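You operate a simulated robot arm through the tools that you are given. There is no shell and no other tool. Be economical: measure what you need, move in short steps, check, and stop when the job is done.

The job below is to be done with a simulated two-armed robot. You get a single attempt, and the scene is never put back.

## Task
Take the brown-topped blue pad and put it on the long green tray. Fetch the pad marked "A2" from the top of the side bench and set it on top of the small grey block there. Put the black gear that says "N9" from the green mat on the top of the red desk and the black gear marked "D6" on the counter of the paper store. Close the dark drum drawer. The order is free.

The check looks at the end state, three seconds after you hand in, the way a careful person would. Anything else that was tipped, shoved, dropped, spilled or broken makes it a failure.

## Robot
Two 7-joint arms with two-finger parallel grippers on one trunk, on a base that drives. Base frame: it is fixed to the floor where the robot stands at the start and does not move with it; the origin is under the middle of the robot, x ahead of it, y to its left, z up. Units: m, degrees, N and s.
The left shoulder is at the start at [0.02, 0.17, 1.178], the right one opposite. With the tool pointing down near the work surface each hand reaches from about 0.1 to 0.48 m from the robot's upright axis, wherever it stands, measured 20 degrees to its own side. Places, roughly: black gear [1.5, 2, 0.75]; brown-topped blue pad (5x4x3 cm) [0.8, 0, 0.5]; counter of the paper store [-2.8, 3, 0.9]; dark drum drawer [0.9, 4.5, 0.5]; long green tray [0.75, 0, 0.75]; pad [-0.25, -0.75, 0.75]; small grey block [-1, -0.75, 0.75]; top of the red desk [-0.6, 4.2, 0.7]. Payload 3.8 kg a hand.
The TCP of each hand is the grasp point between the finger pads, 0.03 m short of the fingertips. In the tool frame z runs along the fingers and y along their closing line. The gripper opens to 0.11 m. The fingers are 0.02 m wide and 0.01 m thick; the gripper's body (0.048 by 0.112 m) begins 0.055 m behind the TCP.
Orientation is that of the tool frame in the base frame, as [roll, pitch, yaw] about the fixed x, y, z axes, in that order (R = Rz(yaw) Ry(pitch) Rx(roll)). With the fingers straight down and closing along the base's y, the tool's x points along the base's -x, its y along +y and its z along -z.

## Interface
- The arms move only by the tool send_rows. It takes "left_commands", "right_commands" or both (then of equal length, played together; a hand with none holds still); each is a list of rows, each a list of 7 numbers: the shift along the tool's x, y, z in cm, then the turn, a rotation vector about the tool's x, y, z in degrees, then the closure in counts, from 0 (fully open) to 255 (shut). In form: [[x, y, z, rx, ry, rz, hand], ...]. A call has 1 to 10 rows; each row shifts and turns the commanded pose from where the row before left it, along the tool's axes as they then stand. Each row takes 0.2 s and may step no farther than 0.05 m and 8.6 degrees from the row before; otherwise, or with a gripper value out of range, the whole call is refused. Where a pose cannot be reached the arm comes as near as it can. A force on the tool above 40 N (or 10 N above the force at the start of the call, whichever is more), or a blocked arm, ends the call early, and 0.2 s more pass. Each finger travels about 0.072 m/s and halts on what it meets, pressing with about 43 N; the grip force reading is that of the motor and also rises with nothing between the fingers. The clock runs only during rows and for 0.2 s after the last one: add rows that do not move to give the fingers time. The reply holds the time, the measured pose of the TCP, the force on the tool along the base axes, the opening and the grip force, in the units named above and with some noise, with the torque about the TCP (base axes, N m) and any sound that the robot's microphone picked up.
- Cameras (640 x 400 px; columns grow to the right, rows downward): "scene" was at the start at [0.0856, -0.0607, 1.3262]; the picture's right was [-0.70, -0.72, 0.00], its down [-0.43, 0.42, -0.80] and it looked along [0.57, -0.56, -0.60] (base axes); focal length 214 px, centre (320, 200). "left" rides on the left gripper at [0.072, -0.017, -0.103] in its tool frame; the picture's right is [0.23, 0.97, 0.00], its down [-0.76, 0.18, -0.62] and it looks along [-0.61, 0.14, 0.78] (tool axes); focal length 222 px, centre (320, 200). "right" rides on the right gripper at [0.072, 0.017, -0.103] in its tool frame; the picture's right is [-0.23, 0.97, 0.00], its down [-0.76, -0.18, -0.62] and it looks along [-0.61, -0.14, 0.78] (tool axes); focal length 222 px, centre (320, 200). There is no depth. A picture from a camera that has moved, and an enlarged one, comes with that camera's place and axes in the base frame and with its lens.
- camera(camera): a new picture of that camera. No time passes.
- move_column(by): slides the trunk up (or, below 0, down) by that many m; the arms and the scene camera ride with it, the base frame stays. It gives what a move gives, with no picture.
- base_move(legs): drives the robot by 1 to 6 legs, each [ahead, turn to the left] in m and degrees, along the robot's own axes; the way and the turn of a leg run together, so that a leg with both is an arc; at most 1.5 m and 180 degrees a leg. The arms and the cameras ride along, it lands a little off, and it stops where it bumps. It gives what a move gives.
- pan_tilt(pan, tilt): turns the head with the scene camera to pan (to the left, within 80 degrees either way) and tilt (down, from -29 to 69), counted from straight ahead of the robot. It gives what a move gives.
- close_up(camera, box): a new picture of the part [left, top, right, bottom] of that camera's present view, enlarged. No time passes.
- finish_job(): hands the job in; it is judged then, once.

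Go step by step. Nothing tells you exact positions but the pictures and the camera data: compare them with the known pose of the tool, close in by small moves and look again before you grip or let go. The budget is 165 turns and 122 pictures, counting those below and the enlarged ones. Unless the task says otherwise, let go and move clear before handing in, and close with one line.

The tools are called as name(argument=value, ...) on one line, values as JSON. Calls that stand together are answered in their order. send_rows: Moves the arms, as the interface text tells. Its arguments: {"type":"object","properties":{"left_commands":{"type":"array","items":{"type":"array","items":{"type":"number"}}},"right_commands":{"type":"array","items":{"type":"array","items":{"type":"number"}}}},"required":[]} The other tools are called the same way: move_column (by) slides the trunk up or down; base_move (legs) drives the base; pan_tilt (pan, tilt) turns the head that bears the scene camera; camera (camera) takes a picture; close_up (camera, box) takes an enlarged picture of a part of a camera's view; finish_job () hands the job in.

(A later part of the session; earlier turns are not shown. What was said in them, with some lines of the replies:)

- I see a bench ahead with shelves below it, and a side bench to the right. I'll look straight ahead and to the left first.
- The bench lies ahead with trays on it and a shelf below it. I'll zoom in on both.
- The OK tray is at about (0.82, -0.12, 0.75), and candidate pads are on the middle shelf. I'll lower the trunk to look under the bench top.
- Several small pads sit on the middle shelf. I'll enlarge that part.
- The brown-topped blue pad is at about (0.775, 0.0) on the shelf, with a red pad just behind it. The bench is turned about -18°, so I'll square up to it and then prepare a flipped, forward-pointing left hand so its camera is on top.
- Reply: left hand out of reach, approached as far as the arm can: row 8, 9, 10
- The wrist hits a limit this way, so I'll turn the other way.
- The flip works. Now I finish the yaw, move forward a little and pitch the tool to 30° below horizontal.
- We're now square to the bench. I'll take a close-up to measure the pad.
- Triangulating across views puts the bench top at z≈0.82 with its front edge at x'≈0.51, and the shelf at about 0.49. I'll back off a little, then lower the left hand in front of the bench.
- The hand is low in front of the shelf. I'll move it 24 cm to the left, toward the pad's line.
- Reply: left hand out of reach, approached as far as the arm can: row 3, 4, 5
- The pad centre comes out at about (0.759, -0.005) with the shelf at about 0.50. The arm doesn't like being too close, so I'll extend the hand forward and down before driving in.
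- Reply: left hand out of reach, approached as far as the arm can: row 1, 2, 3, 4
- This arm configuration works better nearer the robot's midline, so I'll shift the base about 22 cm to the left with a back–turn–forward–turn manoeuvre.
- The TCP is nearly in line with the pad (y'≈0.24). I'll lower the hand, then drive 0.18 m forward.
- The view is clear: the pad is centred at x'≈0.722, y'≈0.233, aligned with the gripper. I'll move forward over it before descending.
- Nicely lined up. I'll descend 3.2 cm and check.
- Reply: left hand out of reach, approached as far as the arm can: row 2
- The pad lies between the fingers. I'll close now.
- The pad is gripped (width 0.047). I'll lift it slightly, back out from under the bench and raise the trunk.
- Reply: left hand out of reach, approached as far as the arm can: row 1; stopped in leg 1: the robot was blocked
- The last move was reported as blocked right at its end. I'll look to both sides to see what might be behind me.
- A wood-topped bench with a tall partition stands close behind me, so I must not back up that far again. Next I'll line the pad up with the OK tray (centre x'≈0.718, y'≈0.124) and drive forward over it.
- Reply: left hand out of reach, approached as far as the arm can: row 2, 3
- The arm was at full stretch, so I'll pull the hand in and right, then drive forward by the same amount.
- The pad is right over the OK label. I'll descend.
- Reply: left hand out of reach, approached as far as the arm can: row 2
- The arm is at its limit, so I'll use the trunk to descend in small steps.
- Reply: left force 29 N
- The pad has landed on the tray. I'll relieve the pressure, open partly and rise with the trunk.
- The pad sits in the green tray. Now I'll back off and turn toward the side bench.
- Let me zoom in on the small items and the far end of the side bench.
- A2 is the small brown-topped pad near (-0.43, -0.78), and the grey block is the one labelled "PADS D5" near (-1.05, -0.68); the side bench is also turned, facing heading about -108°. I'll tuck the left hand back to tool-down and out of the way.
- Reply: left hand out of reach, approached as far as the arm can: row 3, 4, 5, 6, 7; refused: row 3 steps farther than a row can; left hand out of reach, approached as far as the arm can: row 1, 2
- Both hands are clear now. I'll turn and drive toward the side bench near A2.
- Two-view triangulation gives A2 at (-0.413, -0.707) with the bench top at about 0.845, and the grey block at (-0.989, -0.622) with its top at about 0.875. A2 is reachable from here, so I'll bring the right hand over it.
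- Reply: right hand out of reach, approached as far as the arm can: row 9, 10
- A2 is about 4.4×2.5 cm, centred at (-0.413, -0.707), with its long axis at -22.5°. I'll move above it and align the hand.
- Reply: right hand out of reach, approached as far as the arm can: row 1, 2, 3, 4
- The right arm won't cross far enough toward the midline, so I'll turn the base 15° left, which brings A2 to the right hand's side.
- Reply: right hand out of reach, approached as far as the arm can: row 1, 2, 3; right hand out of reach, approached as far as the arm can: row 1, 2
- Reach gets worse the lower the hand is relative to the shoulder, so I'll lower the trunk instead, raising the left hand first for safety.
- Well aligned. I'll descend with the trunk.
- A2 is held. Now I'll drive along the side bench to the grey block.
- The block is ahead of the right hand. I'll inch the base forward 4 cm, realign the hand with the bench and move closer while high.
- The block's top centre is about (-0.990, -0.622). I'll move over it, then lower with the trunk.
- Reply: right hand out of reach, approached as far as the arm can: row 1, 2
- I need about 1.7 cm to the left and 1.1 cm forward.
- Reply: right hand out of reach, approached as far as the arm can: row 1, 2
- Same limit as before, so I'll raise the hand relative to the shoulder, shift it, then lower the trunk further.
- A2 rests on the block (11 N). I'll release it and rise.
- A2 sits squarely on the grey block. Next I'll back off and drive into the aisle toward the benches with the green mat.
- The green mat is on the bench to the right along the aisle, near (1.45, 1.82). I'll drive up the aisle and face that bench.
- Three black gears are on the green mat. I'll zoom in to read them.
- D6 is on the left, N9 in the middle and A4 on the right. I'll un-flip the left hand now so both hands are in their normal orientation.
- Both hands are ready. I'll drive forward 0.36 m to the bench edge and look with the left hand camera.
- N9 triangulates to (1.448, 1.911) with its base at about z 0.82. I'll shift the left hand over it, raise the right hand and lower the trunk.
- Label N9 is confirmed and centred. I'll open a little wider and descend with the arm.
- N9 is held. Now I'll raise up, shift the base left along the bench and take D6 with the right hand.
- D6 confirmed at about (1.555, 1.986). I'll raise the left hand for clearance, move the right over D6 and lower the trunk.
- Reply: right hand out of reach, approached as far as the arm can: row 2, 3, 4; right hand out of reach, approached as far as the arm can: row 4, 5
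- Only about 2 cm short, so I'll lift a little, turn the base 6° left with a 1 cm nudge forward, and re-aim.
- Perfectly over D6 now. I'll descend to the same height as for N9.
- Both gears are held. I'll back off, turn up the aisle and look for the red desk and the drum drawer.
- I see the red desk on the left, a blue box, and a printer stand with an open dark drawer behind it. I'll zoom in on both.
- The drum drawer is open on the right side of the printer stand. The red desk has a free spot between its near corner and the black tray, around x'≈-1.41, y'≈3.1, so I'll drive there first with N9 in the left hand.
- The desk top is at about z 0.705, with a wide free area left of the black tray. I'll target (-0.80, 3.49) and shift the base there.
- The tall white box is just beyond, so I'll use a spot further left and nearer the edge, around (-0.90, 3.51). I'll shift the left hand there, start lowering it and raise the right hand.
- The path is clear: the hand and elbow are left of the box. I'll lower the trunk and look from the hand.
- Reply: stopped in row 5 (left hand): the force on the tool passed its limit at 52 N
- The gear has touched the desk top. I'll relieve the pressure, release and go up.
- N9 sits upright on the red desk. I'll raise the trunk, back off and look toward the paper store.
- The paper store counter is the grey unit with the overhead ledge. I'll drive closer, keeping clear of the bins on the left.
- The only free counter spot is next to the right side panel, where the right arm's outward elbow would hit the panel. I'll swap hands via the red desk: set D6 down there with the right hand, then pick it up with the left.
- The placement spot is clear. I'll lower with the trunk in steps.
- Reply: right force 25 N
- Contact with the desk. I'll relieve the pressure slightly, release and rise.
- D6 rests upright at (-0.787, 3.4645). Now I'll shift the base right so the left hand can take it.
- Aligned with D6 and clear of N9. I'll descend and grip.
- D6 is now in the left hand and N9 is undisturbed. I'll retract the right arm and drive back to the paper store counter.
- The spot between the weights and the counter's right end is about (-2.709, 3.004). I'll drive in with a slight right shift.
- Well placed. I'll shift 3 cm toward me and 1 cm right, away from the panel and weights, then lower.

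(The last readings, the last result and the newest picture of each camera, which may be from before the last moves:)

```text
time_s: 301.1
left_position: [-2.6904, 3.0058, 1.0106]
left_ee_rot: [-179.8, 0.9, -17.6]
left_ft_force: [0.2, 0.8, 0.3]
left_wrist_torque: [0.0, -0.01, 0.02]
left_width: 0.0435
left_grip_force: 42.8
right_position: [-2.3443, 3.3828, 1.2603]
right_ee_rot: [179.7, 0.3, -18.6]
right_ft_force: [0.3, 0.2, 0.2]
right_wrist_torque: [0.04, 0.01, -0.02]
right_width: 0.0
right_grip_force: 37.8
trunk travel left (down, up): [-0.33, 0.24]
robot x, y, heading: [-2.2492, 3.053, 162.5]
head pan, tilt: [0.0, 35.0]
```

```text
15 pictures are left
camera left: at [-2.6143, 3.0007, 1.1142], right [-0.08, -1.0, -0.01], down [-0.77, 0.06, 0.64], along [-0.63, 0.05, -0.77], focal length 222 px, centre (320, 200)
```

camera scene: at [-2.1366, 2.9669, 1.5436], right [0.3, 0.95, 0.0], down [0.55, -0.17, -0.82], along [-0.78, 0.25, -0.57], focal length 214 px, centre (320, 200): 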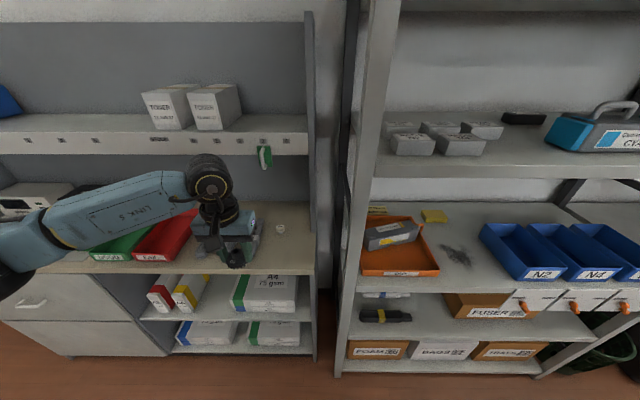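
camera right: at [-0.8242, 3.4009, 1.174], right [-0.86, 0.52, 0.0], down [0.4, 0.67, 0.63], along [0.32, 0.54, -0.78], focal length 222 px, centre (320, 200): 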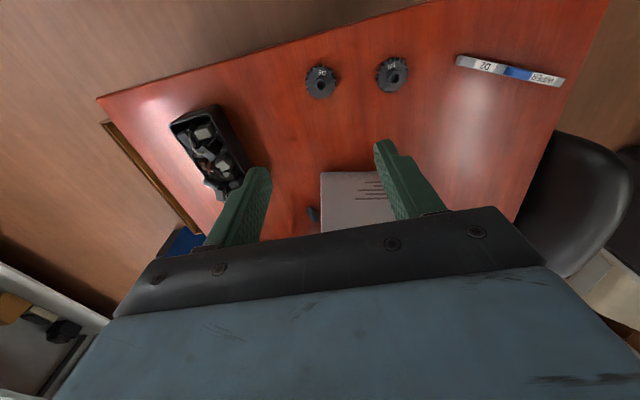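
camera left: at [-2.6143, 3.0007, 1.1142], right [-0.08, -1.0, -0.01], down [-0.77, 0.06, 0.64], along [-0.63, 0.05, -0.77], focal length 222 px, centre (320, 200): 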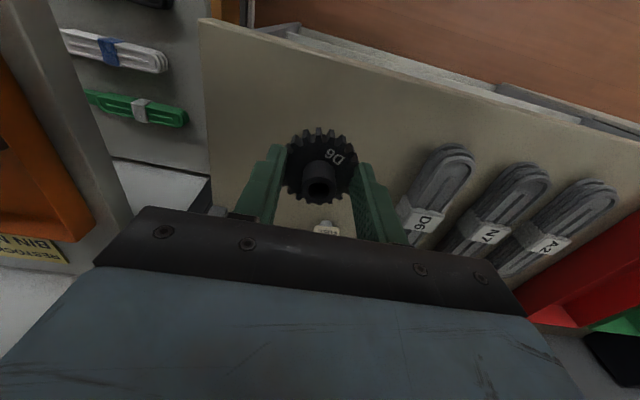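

move_column(by=-0.045)

move_column(by=-0.007)

camera(camera="left")

```text
time_s: 302.0
left_position: [-2.6897, 3.0051, 0.966]
left_ee_rot: [-180.0, 0.9, -17.5]
left_ft_force: [-0.9, -0.5, 0.0]
left_wrist_torque: [0.0, 0.0, -0.01]
left_width: 0.0435
left_grip_force: 43.0
right_position: [-2.3436, 3.3808, 1.2141]
right_ee_rot: [179.8, 0.4, -18.6]
right_ft_force: [-1.2, 0.4, 0.5]
right_wrist_torque: [-0.05, 0.0, 0.05]
right_width: 0.0
right_grip_force: 37.5
trunk travel left (down, up): [-0.285, 0.285]
robot x, y, heading: [-2.2439, 3.0566, 162.3]
head pan, tilt: [0.0, 35.0]
```

```text
time_s: 302.6
left_position: [-2.6902, 3.0043, 0.9584]
left_ee_rot: [-179.9, 0.9, -17.5]
left_ft_force: [0.4, -0.4, -0.1]
left_wrist_torque: [0.02, -0.01, 0.01]
left_width: 0.0435
left_grip_force: 42.6
right_position: [-2.3438, 3.3818, 1.2083]
right_ee_rot: [179.8, 0.3, -18.6]
right_ft_force: [-0.6, 0.7, -0.8]
right_wrist_torque: [-0.01, 0.03, -0.01]
right_width: 0.0
right_grip_force: 37.3
trunk travel left (down, up): [-0.278, 0.292]
robot x, y, heading: [-2.2475, 3.0558, 162.4]
head pan, tilt: [0.0, 35.0]
```

```text
14 pictures are left
camera left: at [-2.6143, 3.0007, 1.0621], right [-0.08, -1.0, -0.01], down [-0.77, 0.06, 0.64], along [-0.63, 0.05, -0.77], focal length 222 px, centre (320, 200)
```

left: 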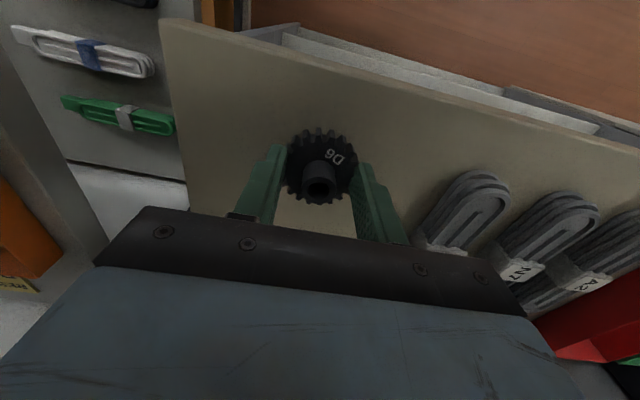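

move_column(by=-0.006)

move_column(by=-0.005)

```text
time_s: 303.1
left_position: [-2.6896, 3.0055, 0.9534]
left_ee_rot: [-179.9, 1.0, -17.4]
left_ft_force: [0.4, -0.6, 0.6]
left_wrist_torque: [-0.02, 0.03, 0.0]
left_width: 0.0434
left_grip_force: 42.5
right_position: [-2.3435, 3.3814, 1.202]
right_ee_rot: [179.8, 0.3, -18.6]
right_ft_force: [0.0, -0.7, -0.2]
right_wrist_torque: [-0.05, -0.03, -0.01]
right_width: 0.0
right_grip_force: 37.7
trunk travel left (down, up): [-0.272, 0.298]
robot x, y, heading: [-2.2477, 3.0542, 162.4]
head pan, tilt: [0.0, 35.0]
```

```text
time_s: 303.7
left_position: [-2.6908, 3.0051, 0.9481]
left_ee_rot: [-179.9, 0.9, -17.5]
left_ft_force: [0.3, -0.1, -0.1]
left_wrist_torque: [0.01, 0.01, 0.01]
left_width: 0.0439
left_grip_force: 43.1
right_position: [-2.3447, 3.3805, 1.1965]
right_ee_rot: [179.8, 0.3, -18.6]
right_ft_force: [-0.4, 0.2, 0.2]
right_wrist_torque: [0.01, -0.01, 0.06]
right_width: 0.0
right_grip_force: 37.3
trunk travel left (down, up): [-0.267, 0.303]
robot x, y, heading: [-2.2497, 3.0574, 162.6]
head pan, tilt: [0.0, 35.0]
```

move_column(by=-0.006)

move_column(by=-0.005)

close_up(camera="left", box=[200, 80, 440, 230])

```text
time_s: 304.2
left_position: [-2.6894, 3.0052, 0.9422]
left_ee_rot: [-179.9, 0.9, -17.5]
left_ft_force: [0.1, 0.4, 0.0]
left_wrist_torque: [0.04, 0.05, 0.02]
left_width: 0.0437
left_grip_force: 42.9
right_position: [-2.3437, 3.3812, 1.1912]
right_ee_rot: [179.8, 0.3, -18.7]
right_ft_force: [-0.3, 0.9, -0.1]
right_wrist_torque: [0.0, 0.0, 0.01]
right_width: 0.0
right_grip_force: 37.4
trunk travel left (down, up): [-0.261, 0.309]
robot x, y, heading: [-2.2474, 3.0569, 162.6]
head pan, tilt: [0.0, 35.0]
```

```text
time_s: 304.8
left_position: [-2.6901, 3.0055, 0.9372]
left_ee_rot: [-179.9, 0.9, -17.5]
left_ft_force: [-0.3, 0.4, -0.2]
left_wrist_torque: [0.0, 0.02, 0.01]
left_width: 0.0436
left_grip_force: 42.7
right_position: [-2.3431, 3.3818, 1.1866]
right_ee_rot: [179.8, 0.3, -18.6]
right_ft_force: [-0.3, 0.8, 0.0]
right_wrist_torque: [-0.01, 0.01, -0.01]
right_width: 0.0
right_grip_force: 38.0
trunk travel left (down, up): [-0.256, 0.314]
robot x, y, heading: [-2.2442, 3.0598, 162.6]
head pan, tilt: [0.0, 35.0]
```

```text
2.67 times, centred on (320, 155) of left
camera zoom: at [-2.6143, 3.0007, 1.04], right [-0.08, -1.0, -0.01], down [-0.77, 0.06, 0.64], along [-0.63, 0.05, -0.77], focal length 592 px, centre (320, 320)
```

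zoom: 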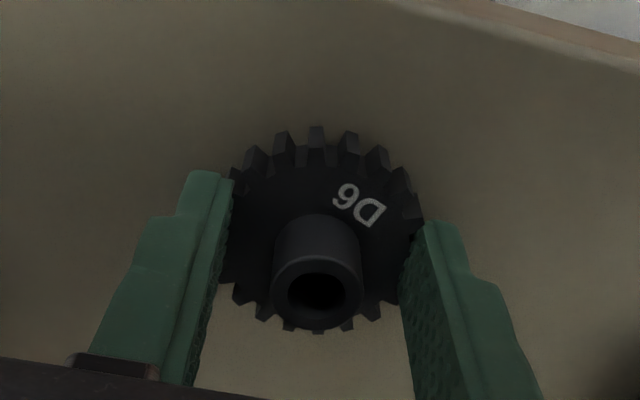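

move_column(by=-0.005)

move_column(by=-0.004)

```text
time_s: 305.3
left_position: [-2.6905, 3.006, 0.9326]
left_ee_rot: [-179.9, 0.9, -17.5]
left_ft_force: [0.3, -0.2, -0.6]
left_wrist_torque: [0.0, 0.0, -0.01]
left_width: 0.0435
left_grip_force: 42.5
right_position: [-2.3431, 3.3824, 1.1806]
right_ee_rot: [179.8, 0.3, -18.6]
right_ft_force: [0.2, 1.2, -0.7]
right_wrist_torque: [0.02, -0.01, -0.03]
right_width: 0.0
right_grip_force: 38.1
trunk travel left (down, up): [-0.251, 0.319]
robot x, y, heading: [-2.2452, 3.0547, 162.6]
head pan, tilt: [0.0, 35.0]
```

```text
time_s: 305.8
left_position: [-2.6907, 3.0047, 0.9323]
left_ee_rot: [-179.8, 1.3, -17.4]
left_ft_force: [-0.2, -4.9, 30.6]
left_wrist_torque: [-0.43, -0.29, -0.05]
left_width: 0.0434
left_grip_force: 43.0
right_position: [-2.3435, 3.3815, 1.1781]
right_ee_rot: [179.7, 0.4, -18.5]
right_ft_force: [0.0, 0.3, -0.7]
right_wrist_torque: [0.01, -0.01, -0.01]
right_width: 0.0001
right_grip_force: 37.8
trunk travel left (down, up): [-0.247, 0.323]
robot x, y, heading: [-2.2493, 3.0566, 162.7]
head pan, tilt: [0.0, 35.0]
```

Contact with the counter. I'll relieve the pressure, release and rise.

move_column(by=0.003)

send_rows(left_commands=[[0, 0, 0, 0, 0, 0, 100], [0, 0, 0, 0, 0, 0, 100], [0, 0, 0, 0, 0, 0, 100]])

move_column(by=0.2)

camera(camera="left")

```text
time_s: 306.4
left_position: [-2.6905, 3.0052, 0.9332]
left_ee_rot: [-179.9, 1.1, -17.5]
left_ft_force: [-4.4, -1.7, 21.3]
left_wrist_torque: [-0.2, 0.07, 0.02]
left_width: 0.0435
left_grip_force: 43.3
right_position: [-2.3423, 3.3811, 1.1799]
right_ee_rot: [179.9, 0.3, -18.6]
right_ft_force: [0.1, 0.0, 0.5]
right_wrist_torque: [0.02, 0.04, 0.04]
right_width: 0.0
right_grip_force: 37.8
trunk travel left (down, up): [-0.25, 0.32]
robot x, y, heading: [-2.2484, 3.0574, 162.5]
head pan, tilt: [0.0, 35.0]
```

```text
time_s: 307.1
left_position: [-2.6897, 3.0048, 0.9321]
left_ee_rot: [-179.9, 0.9, -17.5]
left_ft_force: [0.6, 0.6, -1.0]
left_wrist_torque: [0.02, 0.0, 0.0]
left_width: 0.0666
left_grip_force: 0.0
right_position: [-2.343, 3.3821, 1.18]
right_ee_rot: [179.8, 0.3, -18.6]
right_ft_force: [0.4, 1.2, 0.2]
right_wrist_torque: [-0.02, 0.01, -0.02]
right_width: 0.0001
right_grip_force: 37.6
trunk travel left (down, up): [-0.25, 0.32]
robot x, y, heading: [-2.251, 3.058, 162.3]
head pan, tilt: [0.0, 35.0]
```

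```text
time_s: 309.3
left_position: [-2.6895, 3.0063, 1.1316]
left_ee_rot: [-179.9, 0.9, -17.5]
left_ft_force: [-0.4, 0.7, -0.1]
left_wrist_torque: [0.0, -0.03, 0.02]
left_width: 0.0668
left_grip_force: 0.2
right_position: [-2.3434, 3.3815, 1.3799]
right_ee_rot: [179.7, 0.3, -18.6]
right_ft_force: [0.3, 0.3, 0.5]
right_wrist_torque: [-0.01, 0.01, 0.05]
right_width: 0.0001
right_grip_force: 37.6
trunk travel left (down, up): [-0.45, 0.12]
robot x, y, heading: [-2.2474, 3.0544, 162.3]
head pan, tilt: [0.0, 35.0]
```

```text
12 pictures are left
camera left: at [-2.6143, 3.0007, 1.2339], right [-0.08, -1.0, -0.01], down [-0.77, 0.06, 0.64], along [-0.63, 0.05, -0.77], focal length 222 px, centre (320, 200)
```

left: 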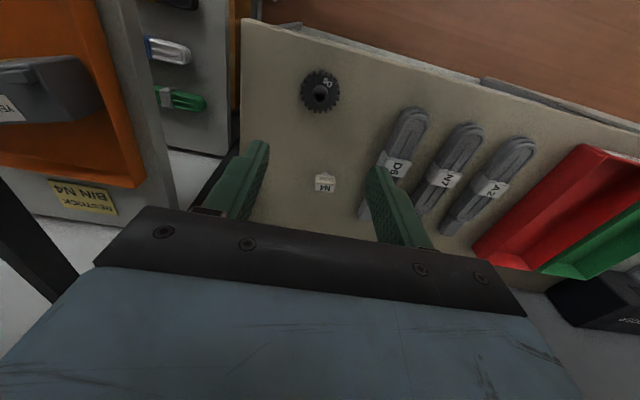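

D6 stands on the counter. The last job is the drum drawer, so I'll back out and drive toward its right-hand side.

base_move(legs=[[-0.3, 0], [0, -169.8], [1.37, 0], [1.37, 0], [0, 77], [1.0, 0]])

pan_tilt(pan=25, tilt=30)

camera(camera="scene")

```text
time_s: 339.4
left_position: [1.1033, 3.8544, 1.1323]
left_ee_rot: [-180.0, 0.9, -112.6]
left_ft_force: [0.4, -0.1, 0.6]
left_wrist_torque: [0.01, -0.01, 0.02]
left_width: 0.067
left_grip_force: 0.0
right_position: [1.4475, 3.4778, 1.3803]
right_ee_rot: [179.9, 0.3, -113.6]
right_ft_force: [0.4, -0.1, -0.5]
right_wrist_torque: [0.0, 0.0, -0.03]
right_width: 0.0
right_grip_force: 37.9
trunk travel left (down, up): [-0.45, 0.12]
robot x, y, heading: [1.1131, 3.4114, 67.2]
head pan, tilt: [0.0, 35.0]
```

```text
time_s: 340.3
left_position: [1.1027, 3.8543, 1.132]
left_ee_rot: [-179.8, 0.9, -112.6]
left_ft_force: [0.1, 0.2, 0.4]
left_wrist_torque: [0.0, -0.02, 0.01]
left_width: 0.0669
left_grip_force: 0.1
right_position: [1.4474, 3.4765, 1.38]
right_ee_rot: [179.8, 0.2, -113.7]
right_ft_force: [-0.5, -0.7, -0.4]
right_wrist_torque: [-0.03, 0.03, 0.01]
right_width: 0.0001
right_grip_force: 37.3
trunk travel left (down, up): [-0.45, 0.12]
robot x, y, heading: [1.108, 3.4091, 67.4]
head pan, tilt: [25.0, 30.0]
```

```text
11 pictures are left
camera scene: at [1.1201, 3.5191, 1.5114], right [1.0, 0.04, 0.0], down [0.02, -0.5, -0.87], along [-0.04, 0.87, -0.5], focal length 214 px, centre (320, 200)
```

scene: 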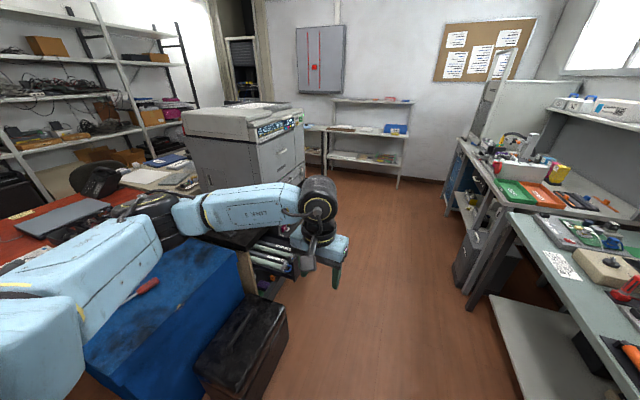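

I'll tuck the left hand in, drive on and face the drawer.

send_rows(left_commands=[[4.2, 1.5, -1.5, 0, 0, 0, 255], [4.2, 1.5, -1.5, 0, 0, 0, 255], [4.2, 1.5, -1.5, 0, 0, 0, 255], [4.2, 1.5, -1.5, 0, 0, 0, 255], [4.2, 1.5, -1.5, 0, 0, 0, 255]])

base_move(legs=[[0, 4], [0.95, 0], [0, 91]])

pan_tilt(pan=0, tilt=45)

camera(camera="scene")

```text
time_s: 341.5
left_position: [0.9742, 3.7548, 1.2142]
left_ee_rot: [-179.9, 1.0, -112.6]
left_ft_force: [-0.8, -0.3, 0.3]
left_wrist_torque: [0.01, -0.03, 0.0]
left_width: 0.0
left_grip_force: 38.3
left hand out of reach, approached as far as the arm can: row 4, 5
right_position: [1.4461, 3.4763, 1.3798]
right_ee_rot: [179.9, 0.4, -113.5]
right_ft_force: [-0.2, 0.7, -0.4]
right_wrist_torque: [0.01, -0.02, 0.0]
right_width: 0.0
right_grip_force: 38.0
trunk travel left (down, up): [-0.45, 0.12]
robot x, y, heading: [1.1163, 3.4087, 67.4]
head pan, tilt: [25.0, 30.0]
```

```text
time_s: 350.8
left_position: [1.0833, 4.1442, 1.2152]
left_ee_rot: [-179.9, 0.8, -16.9]
left_ft_force: [0.7, 0.9, 0.2]
left_wrist_torque: [-0.04, 0.01, 0.01]
left_width: 0.0
left_grip_force: 38.3
right_position: [1.3123, 4.6427, 1.3805]
right_ee_rot: [179.8, 0.3, -17.8]
right_ft_force: [0.3, 0.5, 0.4]
right_wrist_torque: [0.0, 0.0, 0.02]
right_width: 0.0001
right_grip_force: 38.1
trunk travel left (down, up): [-0.45, 0.12]
robot x, y, heading: [1.4146, 4.3204, 163.1]
head pan, tilt: [25.0, 30.0]
```

```text
time_s: 351.7
left_position: [1.082, 4.1453, 1.2145]
left_ee_rot: [-180.0, 0.8, -16.8]
left_ft_force: [-0.5, -0.8, -0.6]
left_wrist_torque: [-0.03, -0.03, -0.01]
left_width: 0.0002
left_grip_force: 37.6
right_position: [1.3103, 4.6425, 1.3784]
right_ee_rot: [179.9, 0.3, -17.8]
right_ft_force: [0.3, 0.3, 0.3]
right_wrist_torque: [-0.02, -0.04, -0.01]
right_width: 0.0
right_grip_force: 37.6
trunk travel left (down, up): [-0.45, 0.12]
robot x, y, heading: [1.4093, 4.3172, 163.3]
head pan, tilt: [0.0, 45.0]
```

```text
10 pictures are left
camera scene: at [1.3167, 4.3475, 1.4888], right [0.29, 0.96, 0.0], down [0.68, -0.2, -0.71], along [-0.68, 0.2, -0.71], focal length 214 px, centre (320, 200)
```

scene: 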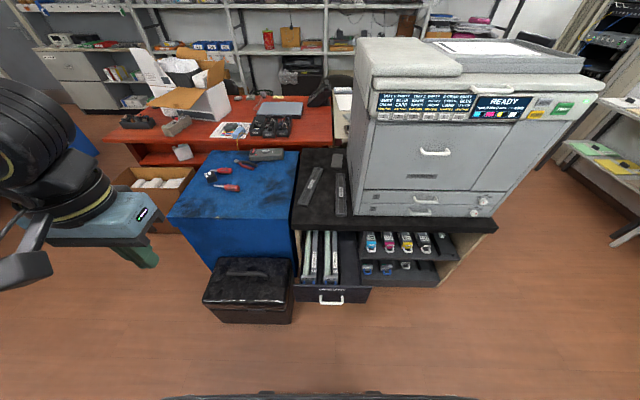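

The drum drawer is right in front, with its handle at about (0.997, 4.496, 0.54), and it closes straight ahead of me. I'll pitch the right hand forward as a closed fist for pushing.

send_rows(right_commands=[[-4, 2, 1, 0, 0, 0, 255], [-4, 2, 1, 0, 0, 0, 255], [-4, 2, 1, 0, 0, 0, 255], [-4, 2, 1, 0, 0, 0, 255], [-4, 2, 1, 0, 0, 0, 255], [-4, 2, 1, 0, 0, 0, 255]])

send_rows(right_commands=[[0, 0, 0, 0, -8.5, 0, 255], [0, 0, 0, 0, -8.5, 0, 255], [0, 0, 0, 0, -8.5, 0, 255], [0, 0, 0, 0, -8.5, 0, 255], [0, 0, 0, 0, -8.5, 0, 255], [0, 0, 0, 0, -8.5, 0, 255], [0, 0, 0, 0, -8.5, 0, 255], [0, 0, 0, 0, -8.5, 0, 255]])

```text
time_s: 353.1
left_position: [1.0798, 4.1451, 1.2141]
left_ee_rot: [-179.8, 0.7, -16.8]
left_ft_force: [-0.4, -0.2, 0.5]
left_wrist_torque: [0.01, -0.02, -0.02]
left_width: 0.0
left_grip_force: 37.3
right_position: [1.0419, 4.6032, 1.3214]
right_ee_rot: [179.7, 0.3, -17.8]
right_ft_force: [1.1, 0.6, 0.4]
right_wrist_torque: [-0.01, 0.0, -0.01]
right_width: 0.0
right_grip_force: 37.4
trunk travel left (down, up): [-0.45, 0.12]
robot x, y, heading: [1.4096, 4.3167, 163.2]
head pan, tilt: [0.0, 45.0]
```

```text
time_s: 354.9
left_position: [1.0819, 4.1453, 1.2142]
left_ee_rot: [-179.9, 0.7, -16.8]
left_ft_force: [-0.1, 1.0, 0.8]
left_wrist_torque: [0.01, 0.01, 0.0]
left_width: 0.0001
left_grip_force: 37.5
right_position: [1.0456, 4.6018, 1.3214]
right_ee_rot: [179.3, 68.5, -18.4]
right_ft_force: [-0.2, -0.3, -0.3]
right_wrist_torque: [-0.01, 0.02, 0.04]
right_width: 0.0004
right_grip_force: 37.8
trunk travel left (down, up): [-0.45, 0.12]
robot x, y, heading: [1.4125, 4.3194, 163.3]
head pan, tilt: [0.0, 45.0]
```

The fist pose works. I'll retract a bit, lower the trunk and bring the fist down to drawer height.

send_rows(right_commands=[[1.25, 0, -3.09, 0, 0, 0, 255], [1.25, 0, -3.09, 0, 0, 0, 255], [1.25, 0, -3.09, 0, 0, 0, 255]])

move_column(by=-0.44)

send_rows(right_commands=[[3.7, 0, 1.5, 0, 0, 0, 255], [3.7, 0, 1.5, 0, 0, 0, 255], [3.7, 0, 1.5, 0, 0, 0, 255], [3.7, 0, 1.5, 0, 0, 0, 255], [3.7, 0, 1.5, 0, 0, 0, 255], [3.7, 0, 1.5, 0, 0, 0, 255], [3.7, 0, 1.5, 0, 0, 0, 255], [3.7, 0, 1.5, 0, 0, 0, 255]])

camera(camera="scene")

```text
time_s: 355.7
left_position: [1.0831, 4.1446, 1.2137]
left_ee_rot: [-179.8, 0.9, -16.6]
left_ft_force: [0.4, 0.0, -0.1]
left_wrist_torque: [0.03, 0.0, -0.01]
left_width: 0.0001
left_grip_force: 37.6
right_position: [1.0549, 4.5591, 1.3423]
right_ee_rot: [179.6, 68.3, -18.2]
right_ft_force: [0.3, 0.2, -0.8]
right_wrist_torque: [-0.01, 0.02, -0.02]
right_width: 0.0
right_grip_force: 37.9
right hand out of reach, approached as far as the arm can: row 1, 2, 3
trunk travel left (down, up): [-0.45, 0.12]
robot x, y, heading: [1.4122, 4.3162, 163.5]
head pan, tilt: [0.0, 45.0]
```

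```text
refused: -0.44 is not a number from -0.4 to 0.4
```

```text
time_s: 357.5
left_position: [1.0833, 4.1457, 1.2143]
left_ee_rot: [-179.9, 0.8, -16.7]
left_ft_force: [-0.2, 0.1, 0.5]
left_wrist_torque: [0.02, -0.01, 0.03]
left_width: 0.0
left_grip_force: 38.0
right_position: [1.0629, 4.6674, 1.1276]
right_ee_rot: [179.3, 68.3, -18.3]
right_ft_force: [-0.9, -0.2, -0.6]
right_wrist_torque: [-0.01, 0.01, -0.03]
right_width: 0.0003
right_grip_force: 37.9
right hand out of reach, approached as far as the arm can: row 1, 3, 4, 5, 6, 7, 8
trunk travel left (down, up): [-0.45, 0.12]
robot x, y, heading: [1.4169, 4.32, 163.5]
head pan, tilt: [0.0, 45.0]
```

```text
9 pictures are left
camera scene: at [1.3167, 4.3479, 1.4888], right [0.29, 0.96, 0.0], down [0.68, -0.2, -0.71], along [-0.68, 0.2, -0.71], focal length 214 px, centre (320, 200)
```

scene: 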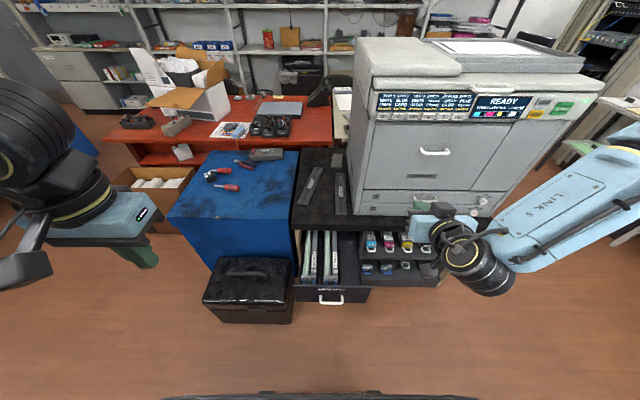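

The pitched arm needs more room, so I'll back the base 12 cm, lower the trunk and then set the fist at drawer height.

base_move(legs=[[-0.12, 0]])

move_column(by=-0.4)

send_rows(right_commands=[[0, 2, 0, 0, 0, 0, 255], [0, 2, 0, 0, 0, 0, 255], [0, 2, 0, 0, 0, 0, 255], [0, 2, 0, 0, 0, 0, 255], [2.0, 0, 2.2, 0, 0, 0, 255], [2.0, 0, 2.2, 0, 0, 0, 255], [3.3, 0, 1.4, 0, 0, 0, 255], [3.3, 0, 1.4, 0, 0, 0, 255]])

camera(camera="scene")

```text
time_s: 358.7
left_position: [1.1953, 4.11, 1.2142]
left_ee_rot: [-179.8, 0.9, -16.9]
left_ft_force: [-0.1, 0.1, 0.1]
left_wrist_torque: [0.01, 0.0, -0.01]
left_width: 0.0001
left_grip_force: 37.9
right_position: [1.1758, 4.6318, 1.1287]
right_ee_rot: [179.5, 68.3, -18.4]
right_ft_force: [1.1, -0.7, 0.5]
right_wrist_torque: [0.01, 0.04, -0.05]
right_width: 0.0001
right_grip_force: 37.6
trunk travel left (down, up): [-0.45, 0.12]
robot x, y, heading: [1.5281, 4.2854, 163.4]
head pan, tilt: [0.0, 45.0]
```

```text
time_s: 362.6
left_position: [1.1958, 4.1111, 0.8145]
left_ee_rot: [-179.9, 1.0, -16.8]
left_ft_force: [0.6, 0.6, 0.3]
left_wrist_torque: [-0.01, -0.01, -0.03]
left_width: 0.0
left_grip_force: 37.6
right_position: [1.178, 4.6325, 0.7284]
right_ee_rot: [179.5, 68.4, -18.3]
right_ft_force: [-0.8, 0.3, 0.7]
right_wrist_torque: [0.0, 0.02, 0.03]
right_width: 0.0
right_grip_force: 37.8
trunk travel left (down, up): [-0.05, 0.52]
robot x, y, heading: [1.526, 4.2828, 163.1]
head pan, tilt: [0.0, 45.0]
```

```text
time_s: 364.4
left_position: [1.196, 4.1114, 0.8143]
left_ee_rot: [-179.9, 0.9, -16.7]
left_ft_force: [-0.6, 0.2, 0.0]
left_wrist_torque: [-0.01, 0.03, 0.01]
left_width: 0.0
left_grip_force: 37.7
right_position: [1.1505, 4.6559, 0.716]
right_ee_rot: [179.3, 68.1, -18.5]
right_ft_force: [-0.8, -0.1, 0.1]
right_wrist_torque: [0.03, -0.01, -0.01]
right_width: 0.0
right_grip_force: 37.8
right hand out of reach, approached as far as the arm can: row 1, 2, 3, 4, 5, 6, 7, 8
trunk travel left (down, up): [-0.05, 0.52]
robot x, y, heading: [1.5278, 4.2847, 163.2]
head pan, tilt: [0.0, 45.0]
```

```text
8 pictures are left
camera scene: at [1.4306, 4.3135, 1.0888], right [0.29, 0.96, 0.0], down [0.68, -0.2, -0.71], along [-0.68, 0.2, -0.71], focal length 214 px, centre (320, 200)
```

scene: 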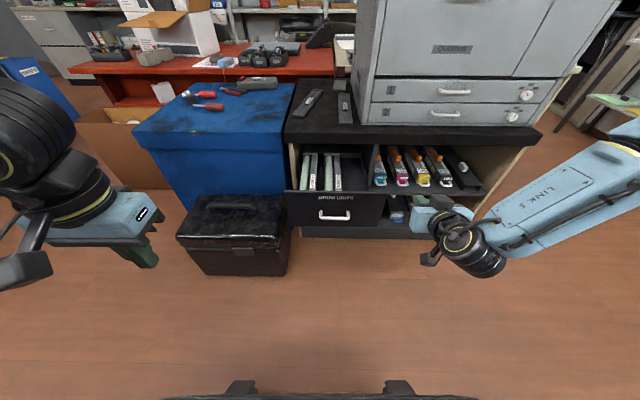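

The drawer panel spans z≈0.47–0.65 at rel f≈0.58. The fist is still too high, so I'll tilt it further down, lower the trunk fully and descend.

move_column(by=-0.045)

send_rows(right_commands=[[0, 0, 0, 0, 8, 0, 255], [0, 0, 0, 0, 8, 0, 255], [0, 0, 0, 0, 8, 0, 255], [1.6, 0.3, 1.4, 0, 0, 0, 255], [1.6, 0.3, 1.4, 0, 0, 0, 255], [1.6, 0.3, 1.4, 0, 0, 0, 255], [1.6, 0.3, 1.4, 0, 0, 0, 255]])

```text
time_s: 365.2
left_position: [1.1969, 4.1098, 0.7701]
left_ee_rot: [-179.8, 0.9, -16.8]
left_ft_force: [0.2, -0.3, -0.1]
left_wrist_torque: [-0.03, 0.01, -0.03]
left_width: 0.0
left_grip_force: 37.5
right_position: [1.151, 4.6542, 0.6726]
right_ee_rot: [179.4, 68.1, -18.3]
right_ft_force: [-0.8, 0.7, -0.5]
right_wrist_torque: [0.02, -0.03, 0.0]
right_width: 0.0
right_grip_force: 38.1
trunk travel left (down, up): [-0.005, 0.565]
robot x, y, heading: [1.5267, 4.2829, 163.1]
head pan, tilt: [0.0, 45.0]
```

```text
time_s: 366.8
left_position: [1.1969, 4.1122, 0.7698]
left_ee_rot: [180.0, 0.9, -16.8]
left_ft_force: [0.0, -0.6, -0.5]
left_wrist_torque: [0.0, 0.0, 0.01]
left_width: 0.0
left_grip_force: 38.0
right_position: [1.1611, 4.6531, 0.6079]
right_ee_rot: [179.7, 44.1, -17.9]
right_ft_force: [-0.3, 0.6, -0.1]
right_wrist_torque: [0.0, 0.02, 0.0]
right_width: 0.0
right_grip_force: 37.4
right hand out of reach, approached as far as the arm can: row 6, 7
trunk travel left (down, up): [-0.005, 0.565]
robot x, y, heading: [1.5273, 4.2814, 163.3]
head pan, tilt: [0.0, 45.0]
```

The fist is now at panel height (tip z≈0.59) but slightly right of the panel. I'll turn the base 10° left to line it up and check.

base_move(legs=[[0, 10]])

camera(camera="scene")

```text
time_s: 367.9
left_position: [1.2314, 4.0552, 0.7696]
left_ee_rot: [-179.8, 1.0, -6.8]
left_ft_force: [-0.1, -1.2, 0.2]
left_wrist_torque: [-0.02, 0.0, 0.02]
left_width: 0.0
left_grip_force: 38.2
right_position: [1.1027, 4.584, 0.6078]
right_ee_rot: [179.7, 44.2, -7.8]
right_ft_force: [0.1, 0.6, -0.2]
right_wrist_torque: [0.04, 0.01, -0.01]
right_width: 0.0
right_grip_force: 37.6
trunk travel left (down, up): [-0.005, 0.565]
robot x, y, heading: [1.5245, 4.2818, 173.3]
head pan, tilt: [0.0, 45.0]
```

```text
7 pictures are left
camera scene: at [1.4269, 4.2958, 1.0438], right [0.12, 0.99, 0.0], down [0.7, -0.08, -0.71], along [-0.7, 0.08, -0.71], focal length 214 px, centre (320, 200)
```

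scene: 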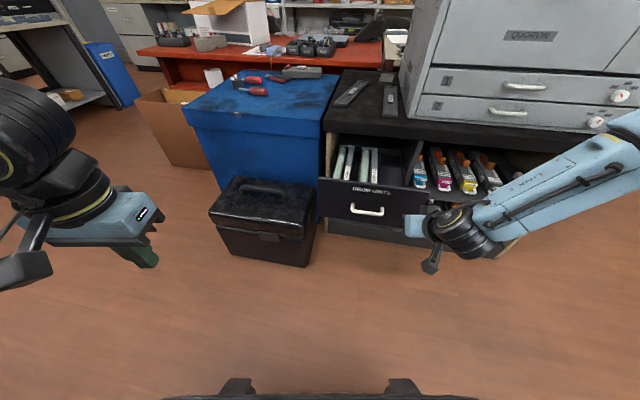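

base_move(legs=[[0, 4], [0.05, -2]])

base_move(legs=[[0.03, 0]])

close_up(camera="scene", box=[260, 100, 500, 280])

```text
time_s: 369.3
left_position: [1.1898, 4.0493, 0.7689]
left_ee_rot: [-179.9, 0.9, -4.8]
left_ft_force: [-0.4, -0.7, 0.4]
left_wrist_torque: [0.03, -0.01, 0.01]
left_width: 0.0001
left_grip_force: 38.0
right_position: [1.0425, 4.571, 0.6078]
right_ee_rot: [179.7, 44.2, -5.8]
right_ft_force: [0.0, -0.7, -0.1]
right_wrist_torque: [0.0, -0.02, -0.01]
right_width: 0.0
right_grip_force: 37.8
trunk travel left (down, up): [-0.005, 0.565]
robot x, y, heading: [1.4797, 4.2826, 175.6]
head pan, tilt: [0.0, 45.0]
```

```text
time_s: 370.1
left_position: [1.1595, 4.0509, 0.769]
left_ee_rot: [-179.9, 0.9, -4.8]
left_ft_force: [-0.3, -0.7, 0.0]
left_wrist_torque: [0.0, 0.05, -0.01]
left_width: 0.0
left_grip_force: 38.3
right_position: [1.0116, 4.5753, 0.6073]
right_ee_rot: [179.7, 44.1, -5.9]
right_ft_force: [-0.3, 0.4, -0.6]
right_wrist_torque: [-0.04, 0.02, 0.01]
right_width: 0.0002
right_grip_force: 37.8
trunk travel left (down, up): [-0.005, 0.565]
robot x, y, heading: [1.4444, 4.2895, 175.1]
head pan, tilt: [0.0, 45.0]
```

```text
2.22 times, centred on (380, 190) of scene
camera zoom: at [1.3466, 4.2981, 1.0437], right [0.08, 1.0, 0.0], down [0.7, -0.06, -0.71], along [-0.7, 0.06, -0.71], focal length 477 px, centre (187, 222)
```

zoom: 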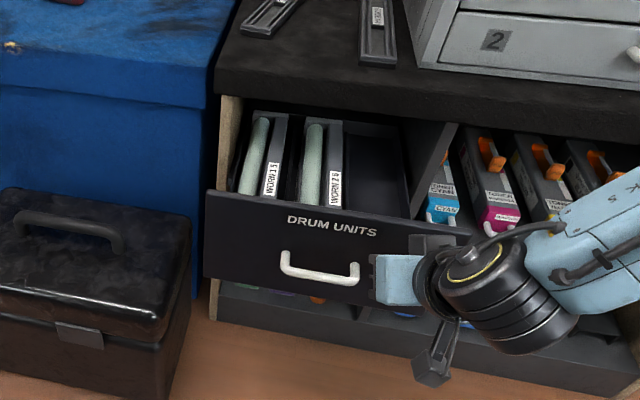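

The fist faces the drawer front, just right of the handle. I'll push forward in small base steps.

base_move(legs=[[0.04, 0]])

base_move(legs=[[0.03, 0]])

close_up(camera="scene", box=[260, 100, 500, 280])

```text
time_s: 371.0
left_position: [1.1204, 4.055, 0.7701]
left_ee_rot: [-179.9, 0.9, -4.7]
left_ft_force: [0.0, -0.7, 0.1]
left_wrist_torque: [0.01, 0.0, -0.02]
left_width: 0.0
left_grip_force: 37.8
right_position: [0.9725, 4.5771, 0.6076]
right_ee_rot: [179.7, 44.1, -6.0]
right_ft_force: [-0.7, 0.5, -0.7]
right_wrist_torque: [0.02, 0.0, 0.01]
right_width: 0.0
right_grip_force: 37.8
trunk travel left (down, up): [-0.005, 0.565]
robot x, y, heading: [1.405, 4.2918, 175.2]
head pan, tilt: [0.0, 45.0]
```

```text
time_s: 371.9
left_position: [1.0896, 4.0564, 0.7697]
left_ee_rot: [-179.9, 0.9, -4.8]
left_ft_force: [-0.4, 1.4, -0.6]
left_wrist_torque: [0.01, 0.02, -0.01]
left_width: 0.0
left_grip_force: 37.5
right_position: [0.9429, 4.5812, 0.6063]
right_ee_rot: [179.7, 44.1, -5.9]
right_ft_force: [-1.1, 0.3, 0.3]
right_wrist_torque: [0.03, 0.03, 0.02]
right_width: 0.0
right_grip_force: 37.5
trunk travel left (down, up): [-0.005, 0.565]
robot x, y, heading: [1.3741, 4.2971, 175.0]
head pan, tilt: [0.0, 45.0]
```

```text
2.22 times, centred on (380, 190) of scene
camera zoom: at [1.2768, 4.304, 1.0437], right [0.08, 1.0, 0.0], down [0.7, -0.06, -0.71], along [-0.7, 0.06, -0.71], focal length 477 px, centre (187, 222)
```

zoom: 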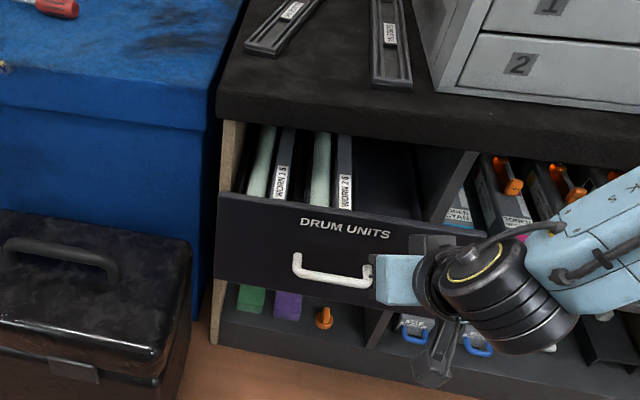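

The drawer is moving with hardly any resistance (the handle went from x 0.976 to 0.931). I'll keep pushing.

base_move(legs=[[0.04, 0]])

base_move(legs=[[0.03, 0]])

base_move(legs=[[0.02, 0]])

close_up(camera="scene", box=[260, 100, 500, 280])

```text
time_s: 372.8
left_position: [1.0481, 4.0615, 0.7692]
left_ee_rot: [-180.0, 0.9, -4.8]
left_ft_force: [0.7, -0.2, 0.1]
left_wrist_torque: [0.04, 0.02, 0.01]
left_width: 0.0
left_grip_force: 37.6
right_position: [0.9013, 4.5835, 0.6078]
right_ee_rot: [179.7, 44.0, -5.9]
right_ft_force: [-0.4, 0.8, 0.4]
right_wrist_torque: [0.03, 0.02, -0.01]
right_width: 0.0002
right_grip_force: 37.7
trunk travel left (down, up): [-0.005, 0.565]
robot x, y, heading: [1.3371, 4.2997, 175.2]
head pan, tilt: [0.0, 45.0]
```

```text
time_s: 373.6
left_position: [1.0199, 4.0639, 0.7696]
left_ee_rot: [-179.9, 0.8, -4.8]
left_ft_force: [-0.8, 0.2, 0.3]
left_wrist_torque: [0.01, 0.0, -0.03]
left_width: 0.0
left_grip_force: 37.4
right_position: [0.8731, 4.5858, 0.6073]
right_ee_rot: [179.7, 44.2, -5.8]
right_ft_force: [0.0, 0.1, -0.3]
right_wrist_torque: [0.02, 0.01, 0.0]
right_width: 0.0001
right_grip_force: 38.1
trunk travel left (down, up): [-0.005, 0.565]
robot x, y, heading: [1.3106, 4.3028, 175.4]
head pan, tilt: [0.0, 45.0]
```

```text
time_s: 374.4
left_position: [0.9998, 4.0641, 0.77]
left_ee_rot: [-179.9, 0.8, -4.9]
left_ft_force: [0.4, 0.1, 0.3]
left_wrist_torque: [0.01, 0.01, 0.01]
left_width: 0.0
left_grip_force: 38.5
right_position: [0.8525, 4.5871, 0.6079]
right_ee_rot: [179.6, 44.0, -5.9]
right_ft_force: [0.6, -0.4, -1.0]
right_wrist_torque: [-0.02, 0.0, 0.01]
right_width: 0.0001
right_grip_force: 37.5
trunk travel left (down, up): [-0.005, 0.565]
robot x, y, heading: [1.2872, 4.3015, 175.2]
head pan, tilt: [0.0, 45.0]
```

```text
2.22 times, centred on (380, 190) of scene
camera zoom: at [1.1871, 4.3114, 1.0437], right [0.08, 1.0, 0.0], down [0.7, -0.06, -0.71], along [-0.7, 0.06, -0.71], focal length 477 px, centre (187, 222)
```

zoom: 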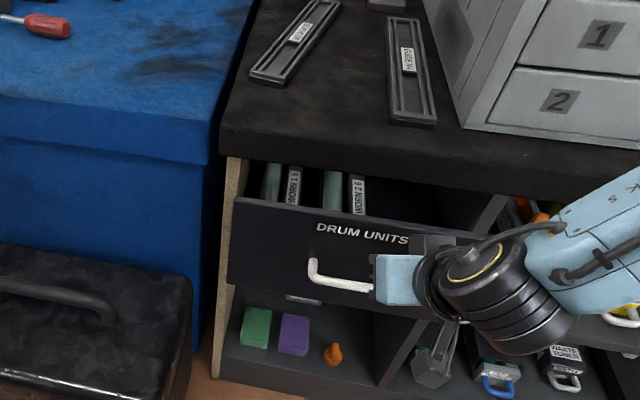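

base_move(legs=[[0.03, 0]])

base_move(legs=[[0.015, 0]])

close_up(camera="scene", box=[260, 100, 500, 280])

```text
time_s: 375.2
left_position: [0.9705, 4.0677, 0.769]
left_ee_rot: [-179.9, 0.9, -4.8]
left_ft_force: [-0.7, 0.2, 0.5]
left_wrist_torque: [-0.04, 0.01, 0.01]
left_width: 0.0
left_grip_force: 37.7
right_position: [0.8236, 4.5896, 0.6074]
right_ee_rot: [179.6, 44.1, -5.9]
right_ft_force: [-0.6, -0.6, -0.1]
right_wrist_torque: [0.02, 0.02, 0.0]
right_width: 0.0
right_grip_force: 37.7
trunk travel left (down, up): [-0.005, 0.565]
robot x, y, heading: [1.2587, 4.3055, 175.1]
head pan, tilt: [0.0, 45.0]
```

```text
time_s: 376.0
left_position: [0.9548, 4.0693, 0.7703]
left_ee_rot: [-179.9, 0.8, -4.9]
left_ft_force: [0.3, -0.6, 0.4]
left_wrist_torque: [0.01, -0.02, 0.02]
left_width: 0.0002
left_grip_force: 37.7
right_position: [0.8086, 4.592, 0.6079]
right_ee_rot: [179.6, 44.1, -5.9]
right_ft_force: [-0.1, 1.0, 0.4]
right_wrist_torque: [0.04, 0.02, -0.01]
right_width: 0.0001
right_grip_force: 37.6
trunk travel left (down, up): [-0.005, 0.565]
robot x, y, heading: [1.242, 4.3043, 175.0]
head pan, tilt: [0.0, 45.0]
```

```text
2.22 times, centred on (380, 190) of scene
camera zoom: at [1.1428, 4.3151, 1.0437], right [0.08, 1.0, 0.0], down [0.7, -0.06, -0.71], along [-0.7, 0.06, -0.71], focal length 477 px, centre (187, 222)
```

zoom: 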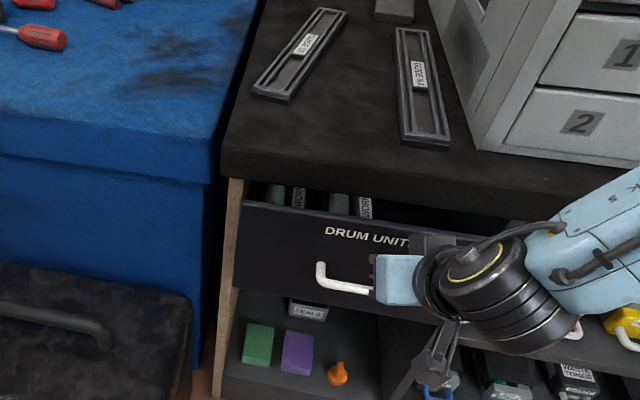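

Nearly closed. I'll continue with smaller steps until I feel the stop.

base_move(legs=[[0.012, 0]])

base_move(legs=[[0.008, 0]])

```text
time_s: 376.7
left_position: [0.9442, 4.0705, 0.7702]
left_ee_rot: [-179.9, 0.9, -4.8]
left_ft_force: [0.1, -1.2, -0.5]
left_wrist_torque: [0.01, -0.03, 0.0]
left_width: 0.0001
left_grip_force: 37.8
right_position: [0.7974, 4.5925, 0.607]
right_ee_rot: [179.6, 44.1, -5.9]
right_ft_force: [-0.1, 0.2, 0.7]
right_wrist_torque: [-0.02, 0.0, 0.0]
right_width: 0.0
right_grip_force: 37.5
trunk travel left (down, up): [-0.005, 0.565]
robot x, y, heading: [1.2291, 4.3088, 175.5]
head pan, tilt: [0.0, 45.0]
```

```text
time_s: 377.5
left_position: [0.9358, 4.0714, 0.7699]
left_ee_rot: [-179.9, 0.8, -4.8]
left_ft_force: [0.1, -0.2, -0.2]
left_wrist_torque: [0.04, 0.0, -0.02]
left_width: 0.0
left_grip_force: 37.9
right_position: [0.7888, 4.5929, 0.6085]
right_ee_rot: [179.6, 44.2, -5.9]
right_ft_force: [0.4, -0.1, -0.4]
right_wrist_torque: [-0.02, 0.01, -0.02]
right_width: 0.0
right_grip_force: 38.4
trunk travel left (down, up): [-0.005, 0.565]
robot x, y, heading: [1.2256, 4.3116, 175.4]
head pan, tilt: [0.0, 45.0]
```

base_move(legs=[[0.01, 0]])

base_move(legs=[[0.008, 0]])

close_up(camera="scene", box=[260, 100, 500, 280])

```text
time_s: 378.2
left_position: [0.9253, 4.0717, 0.7701]
left_ee_rot: [-179.9, 0.8, -4.8]
left_ft_force: [-0.9, -0.5, 0.3]
left_wrist_torque: [0.03, -0.01, 0.0]
left_width: 0.0
left_grip_force: 37.9
right_position: [0.7793, 4.5943, 0.6077]
right_ee_rot: [179.6, 44.2, -5.9]
right_ft_force: [0.8, 0.0, -0.7]
right_wrist_torque: [0.0, 0.0, -0.02]
right_width: 0.0
right_grip_force: 37.5
trunk travel left (down, up): [-0.005, 0.565]
robot x, y, heading: [1.2101, 4.3057, 175.3]
head pan, tilt: [0.0, 45.0]
```

```text
time_s: 378.9
left_position: [0.9167, 4.0715, 0.7704]
left_ee_rot: [-179.9, 0.9, -4.8]
left_ft_force: [0.0, 1.0, 0.3]
left_wrist_torque: [0.05, 0.03, 0.01]
left_width: 0.0002
left_grip_force: 37.3
right_position: [0.7709, 4.5942, 0.607]
right_ee_rot: [179.6, 44.1, -5.9]
right_ft_force: [-0.3, -0.6, -0.2]
right_wrist_torque: [0.02, 0.01, -0.02]
right_width: 0.0
right_grip_force: 37.7
trunk travel left (down, up): [-0.005, 0.565]
robot x, y, heading: [1.2016, 4.3082, 175.4]
head pan, tilt: [0.0, 45.0]
```

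```text
2.22 times, centred on (380, 190) of scene
camera zoom: at [1.105, 4.3182, 1.0437], right [0.08, 1.0, 0.0], down [0.7, -0.06, -0.71], along [-0.7, 0.06, -0.71], focal length 477 px, centre (187, 222)
```

zoom: 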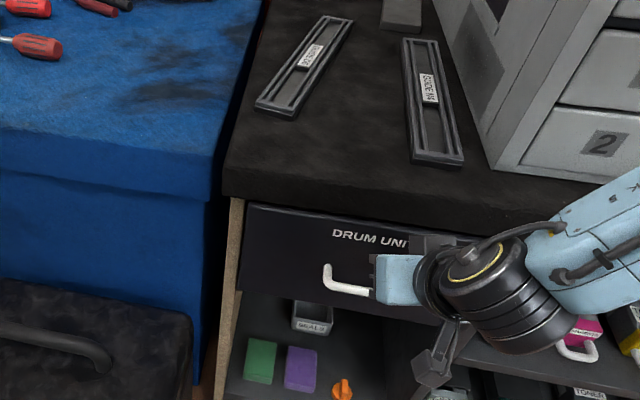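

It looks nearly flush. I'll keep going in small steps until contact force appears.

base_move(legs=[[0.008, 0]])

base_move(legs=[[0.007, 0]])

```text
time_s: 379.7
left_position: [0.9091, 4.0725, 0.7693]
left_ee_rot: [-180.0, 0.8, -4.8]
left_ft_force: [0.3, -0.2, 0.2]
left_wrist_torque: [0.05, 0.01, 0.01]
left_width: 0.0
left_grip_force: 37.7
right_position: [0.7627, 4.5956, 0.6077]
right_ee_rot: [179.6, 44.1, -5.9]
right_ft_force: [0.0, -0.1, 0.0]
right_wrist_torque: [-0.04, 0.03, -0.01]
right_width: 0.0
right_grip_force: 38.0
trunk travel left (down, up): [-0.005, 0.565]
robot x, y, heading: [1.1977, 4.31, 175.3]
head pan, tilt: [0.0, 45.0]
```

```text
time_s: 380.4
left_position: [0.903, 4.0725, 0.7706]
left_ee_rot: [-179.9, 0.9, -4.7]
left_ft_force: [-1.1, 0.6, 0.2]
left_wrist_torque: [0.0, 0.01, -0.01]
left_width: 0.0
left_grip_force: 37.7
right_position: [0.7557, 4.5962, 0.6077]
right_ee_rot: [179.6, 44.1, -6.0]
right_ft_force: [0.6, 0.9, -0.8]
right_wrist_torque: [-0.02, 0.0, 0.0]
right_width: 0.0
right_grip_force: 37.7
trunk travel left (down, up): [-0.005, 0.565]
robot x, y, heading: [1.1952, 4.3075, 175.0]
head pan, tilt: [0.0, 45.0]
```

base_move(legs=[[0.007, 0]])

base_move(legs=[[0.007, 0]])

```text
time_s: 381.1
left_position: [0.8981, 4.0731, 0.7697]
left_ee_rot: [-179.9, 0.9, -4.9]
left_ft_force: [0.5, -0.6, 0.3]
left_wrist_torque: [0.0, 0.0, 0.03]
left_width: 0.0
left_grip_force: 38.3
right_position: [0.752, 4.5957, 0.6079]
right_ee_rot: [179.6, 43.9, -6.1]
right_ft_force: [29.4, -0.2, 12.0]
right_wrist_torque: [0.12, -0.12, -0.36]
right_width: 0.0002
right_grip_force: 38.0
trunk travel left (down, up): [-0.005, 0.565]
robot x, y, heading: [1.1819, 4.3093, 175.4]
head pan, tilt: [0.0, 45.0]
```

```text
time_s: 382.0
left_position: [0.89, 4.0736, 0.7692]
left_ee_rot: [-179.9, 1.0, -5.0]
left_ft_force: [0.2, 0.2, 0.1]
left_wrist_torque: [0.01, -0.04, 0.0]
left_width: 0.0
left_grip_force: 37.7
right_position: [0.7522, 4.5959, 0.6056]
right_ee_rot: [179.2, 42.9, -6.2]
right_ft_force: [5.8, -1.1, 4.3]
right_wrist_torque: [0.04, 0.02, -0.06]
right_width: 0.0
right_grip_force: 38.1
trunk travel left (down, up): [-0.005, 0.565]
robot x, y, heading: [1.179, 4.312, 174.9]
head pan, tilt: [0.0, 45.0]
stopped in leg 1: the force on the tool passed its limit at 52 N (the readings are from after the stop); the commanded pose is now the measured one
```

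The drawer has hit its stop. I'll back away and check.

base_move(legs=[[-0.25, 0]])

close_up(camera="scene", box=[240, 80, 480, 260])

```text
time_s: 383.8
left_position: [1.1411, 4.0535, 0.7696]
left_ee_rot: [-179.9, 1.0, -5.0]
left_ft_force: [0.4, 0.5, 0.0]
left_wrist_torque: [-0.01, 0.01, -0.03]
left_width: 0.0
left_grip_force: 38.0
right_position: [1.0033, 4.5749, 0.6048]
right_ee_rot: [179.2, 43.1, -6.2]
right_ft_force: [0.5, -0.3, 0.1]
right_wrist_torque: [0.01, -0.02, -0.03]
right_width: 0.0
right_grip_force: 38.0
trunk travel left (down, up): [-0.005, 0.565]
robot x, y, heading: [1.4268, 4.2901, 174.8]
head pan, tilt: [0.0, 45.0]
```

```text
2.22 times, centred on (360, 170) of scene
camera zoom: at [1.3294, 4.2993, 1.0438], right [0.09, 1.0, 0.0], down [0.7, -0.06, -0.71], along [-0.7, 0.06, -0.71], focal length 477 px, centre (231, 267)
```

zoom: 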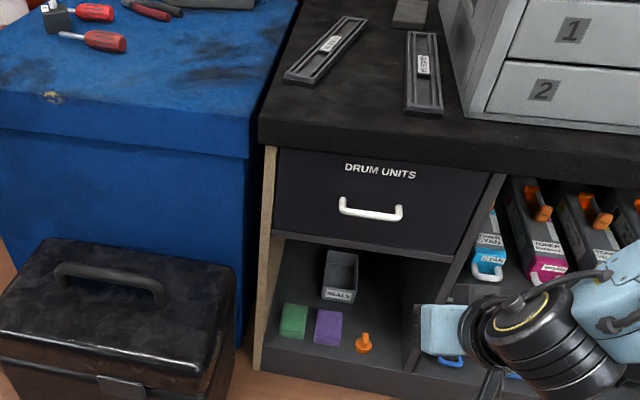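

The drawer is flush and shut, the hands are empty and clear, and all five items are done. I'm handing in.

finish_job()

```text
The job is handed in.
```

All five items are done and the job is handed in: the blue pad is on the green tray, A2 is on the grey block, N9 is on the red desk, D6 is on the paper store counter, and the drum drawer is shut. Early on the robot was reported blocked while backing up; I saw nothing displaced but could not check what it touched.
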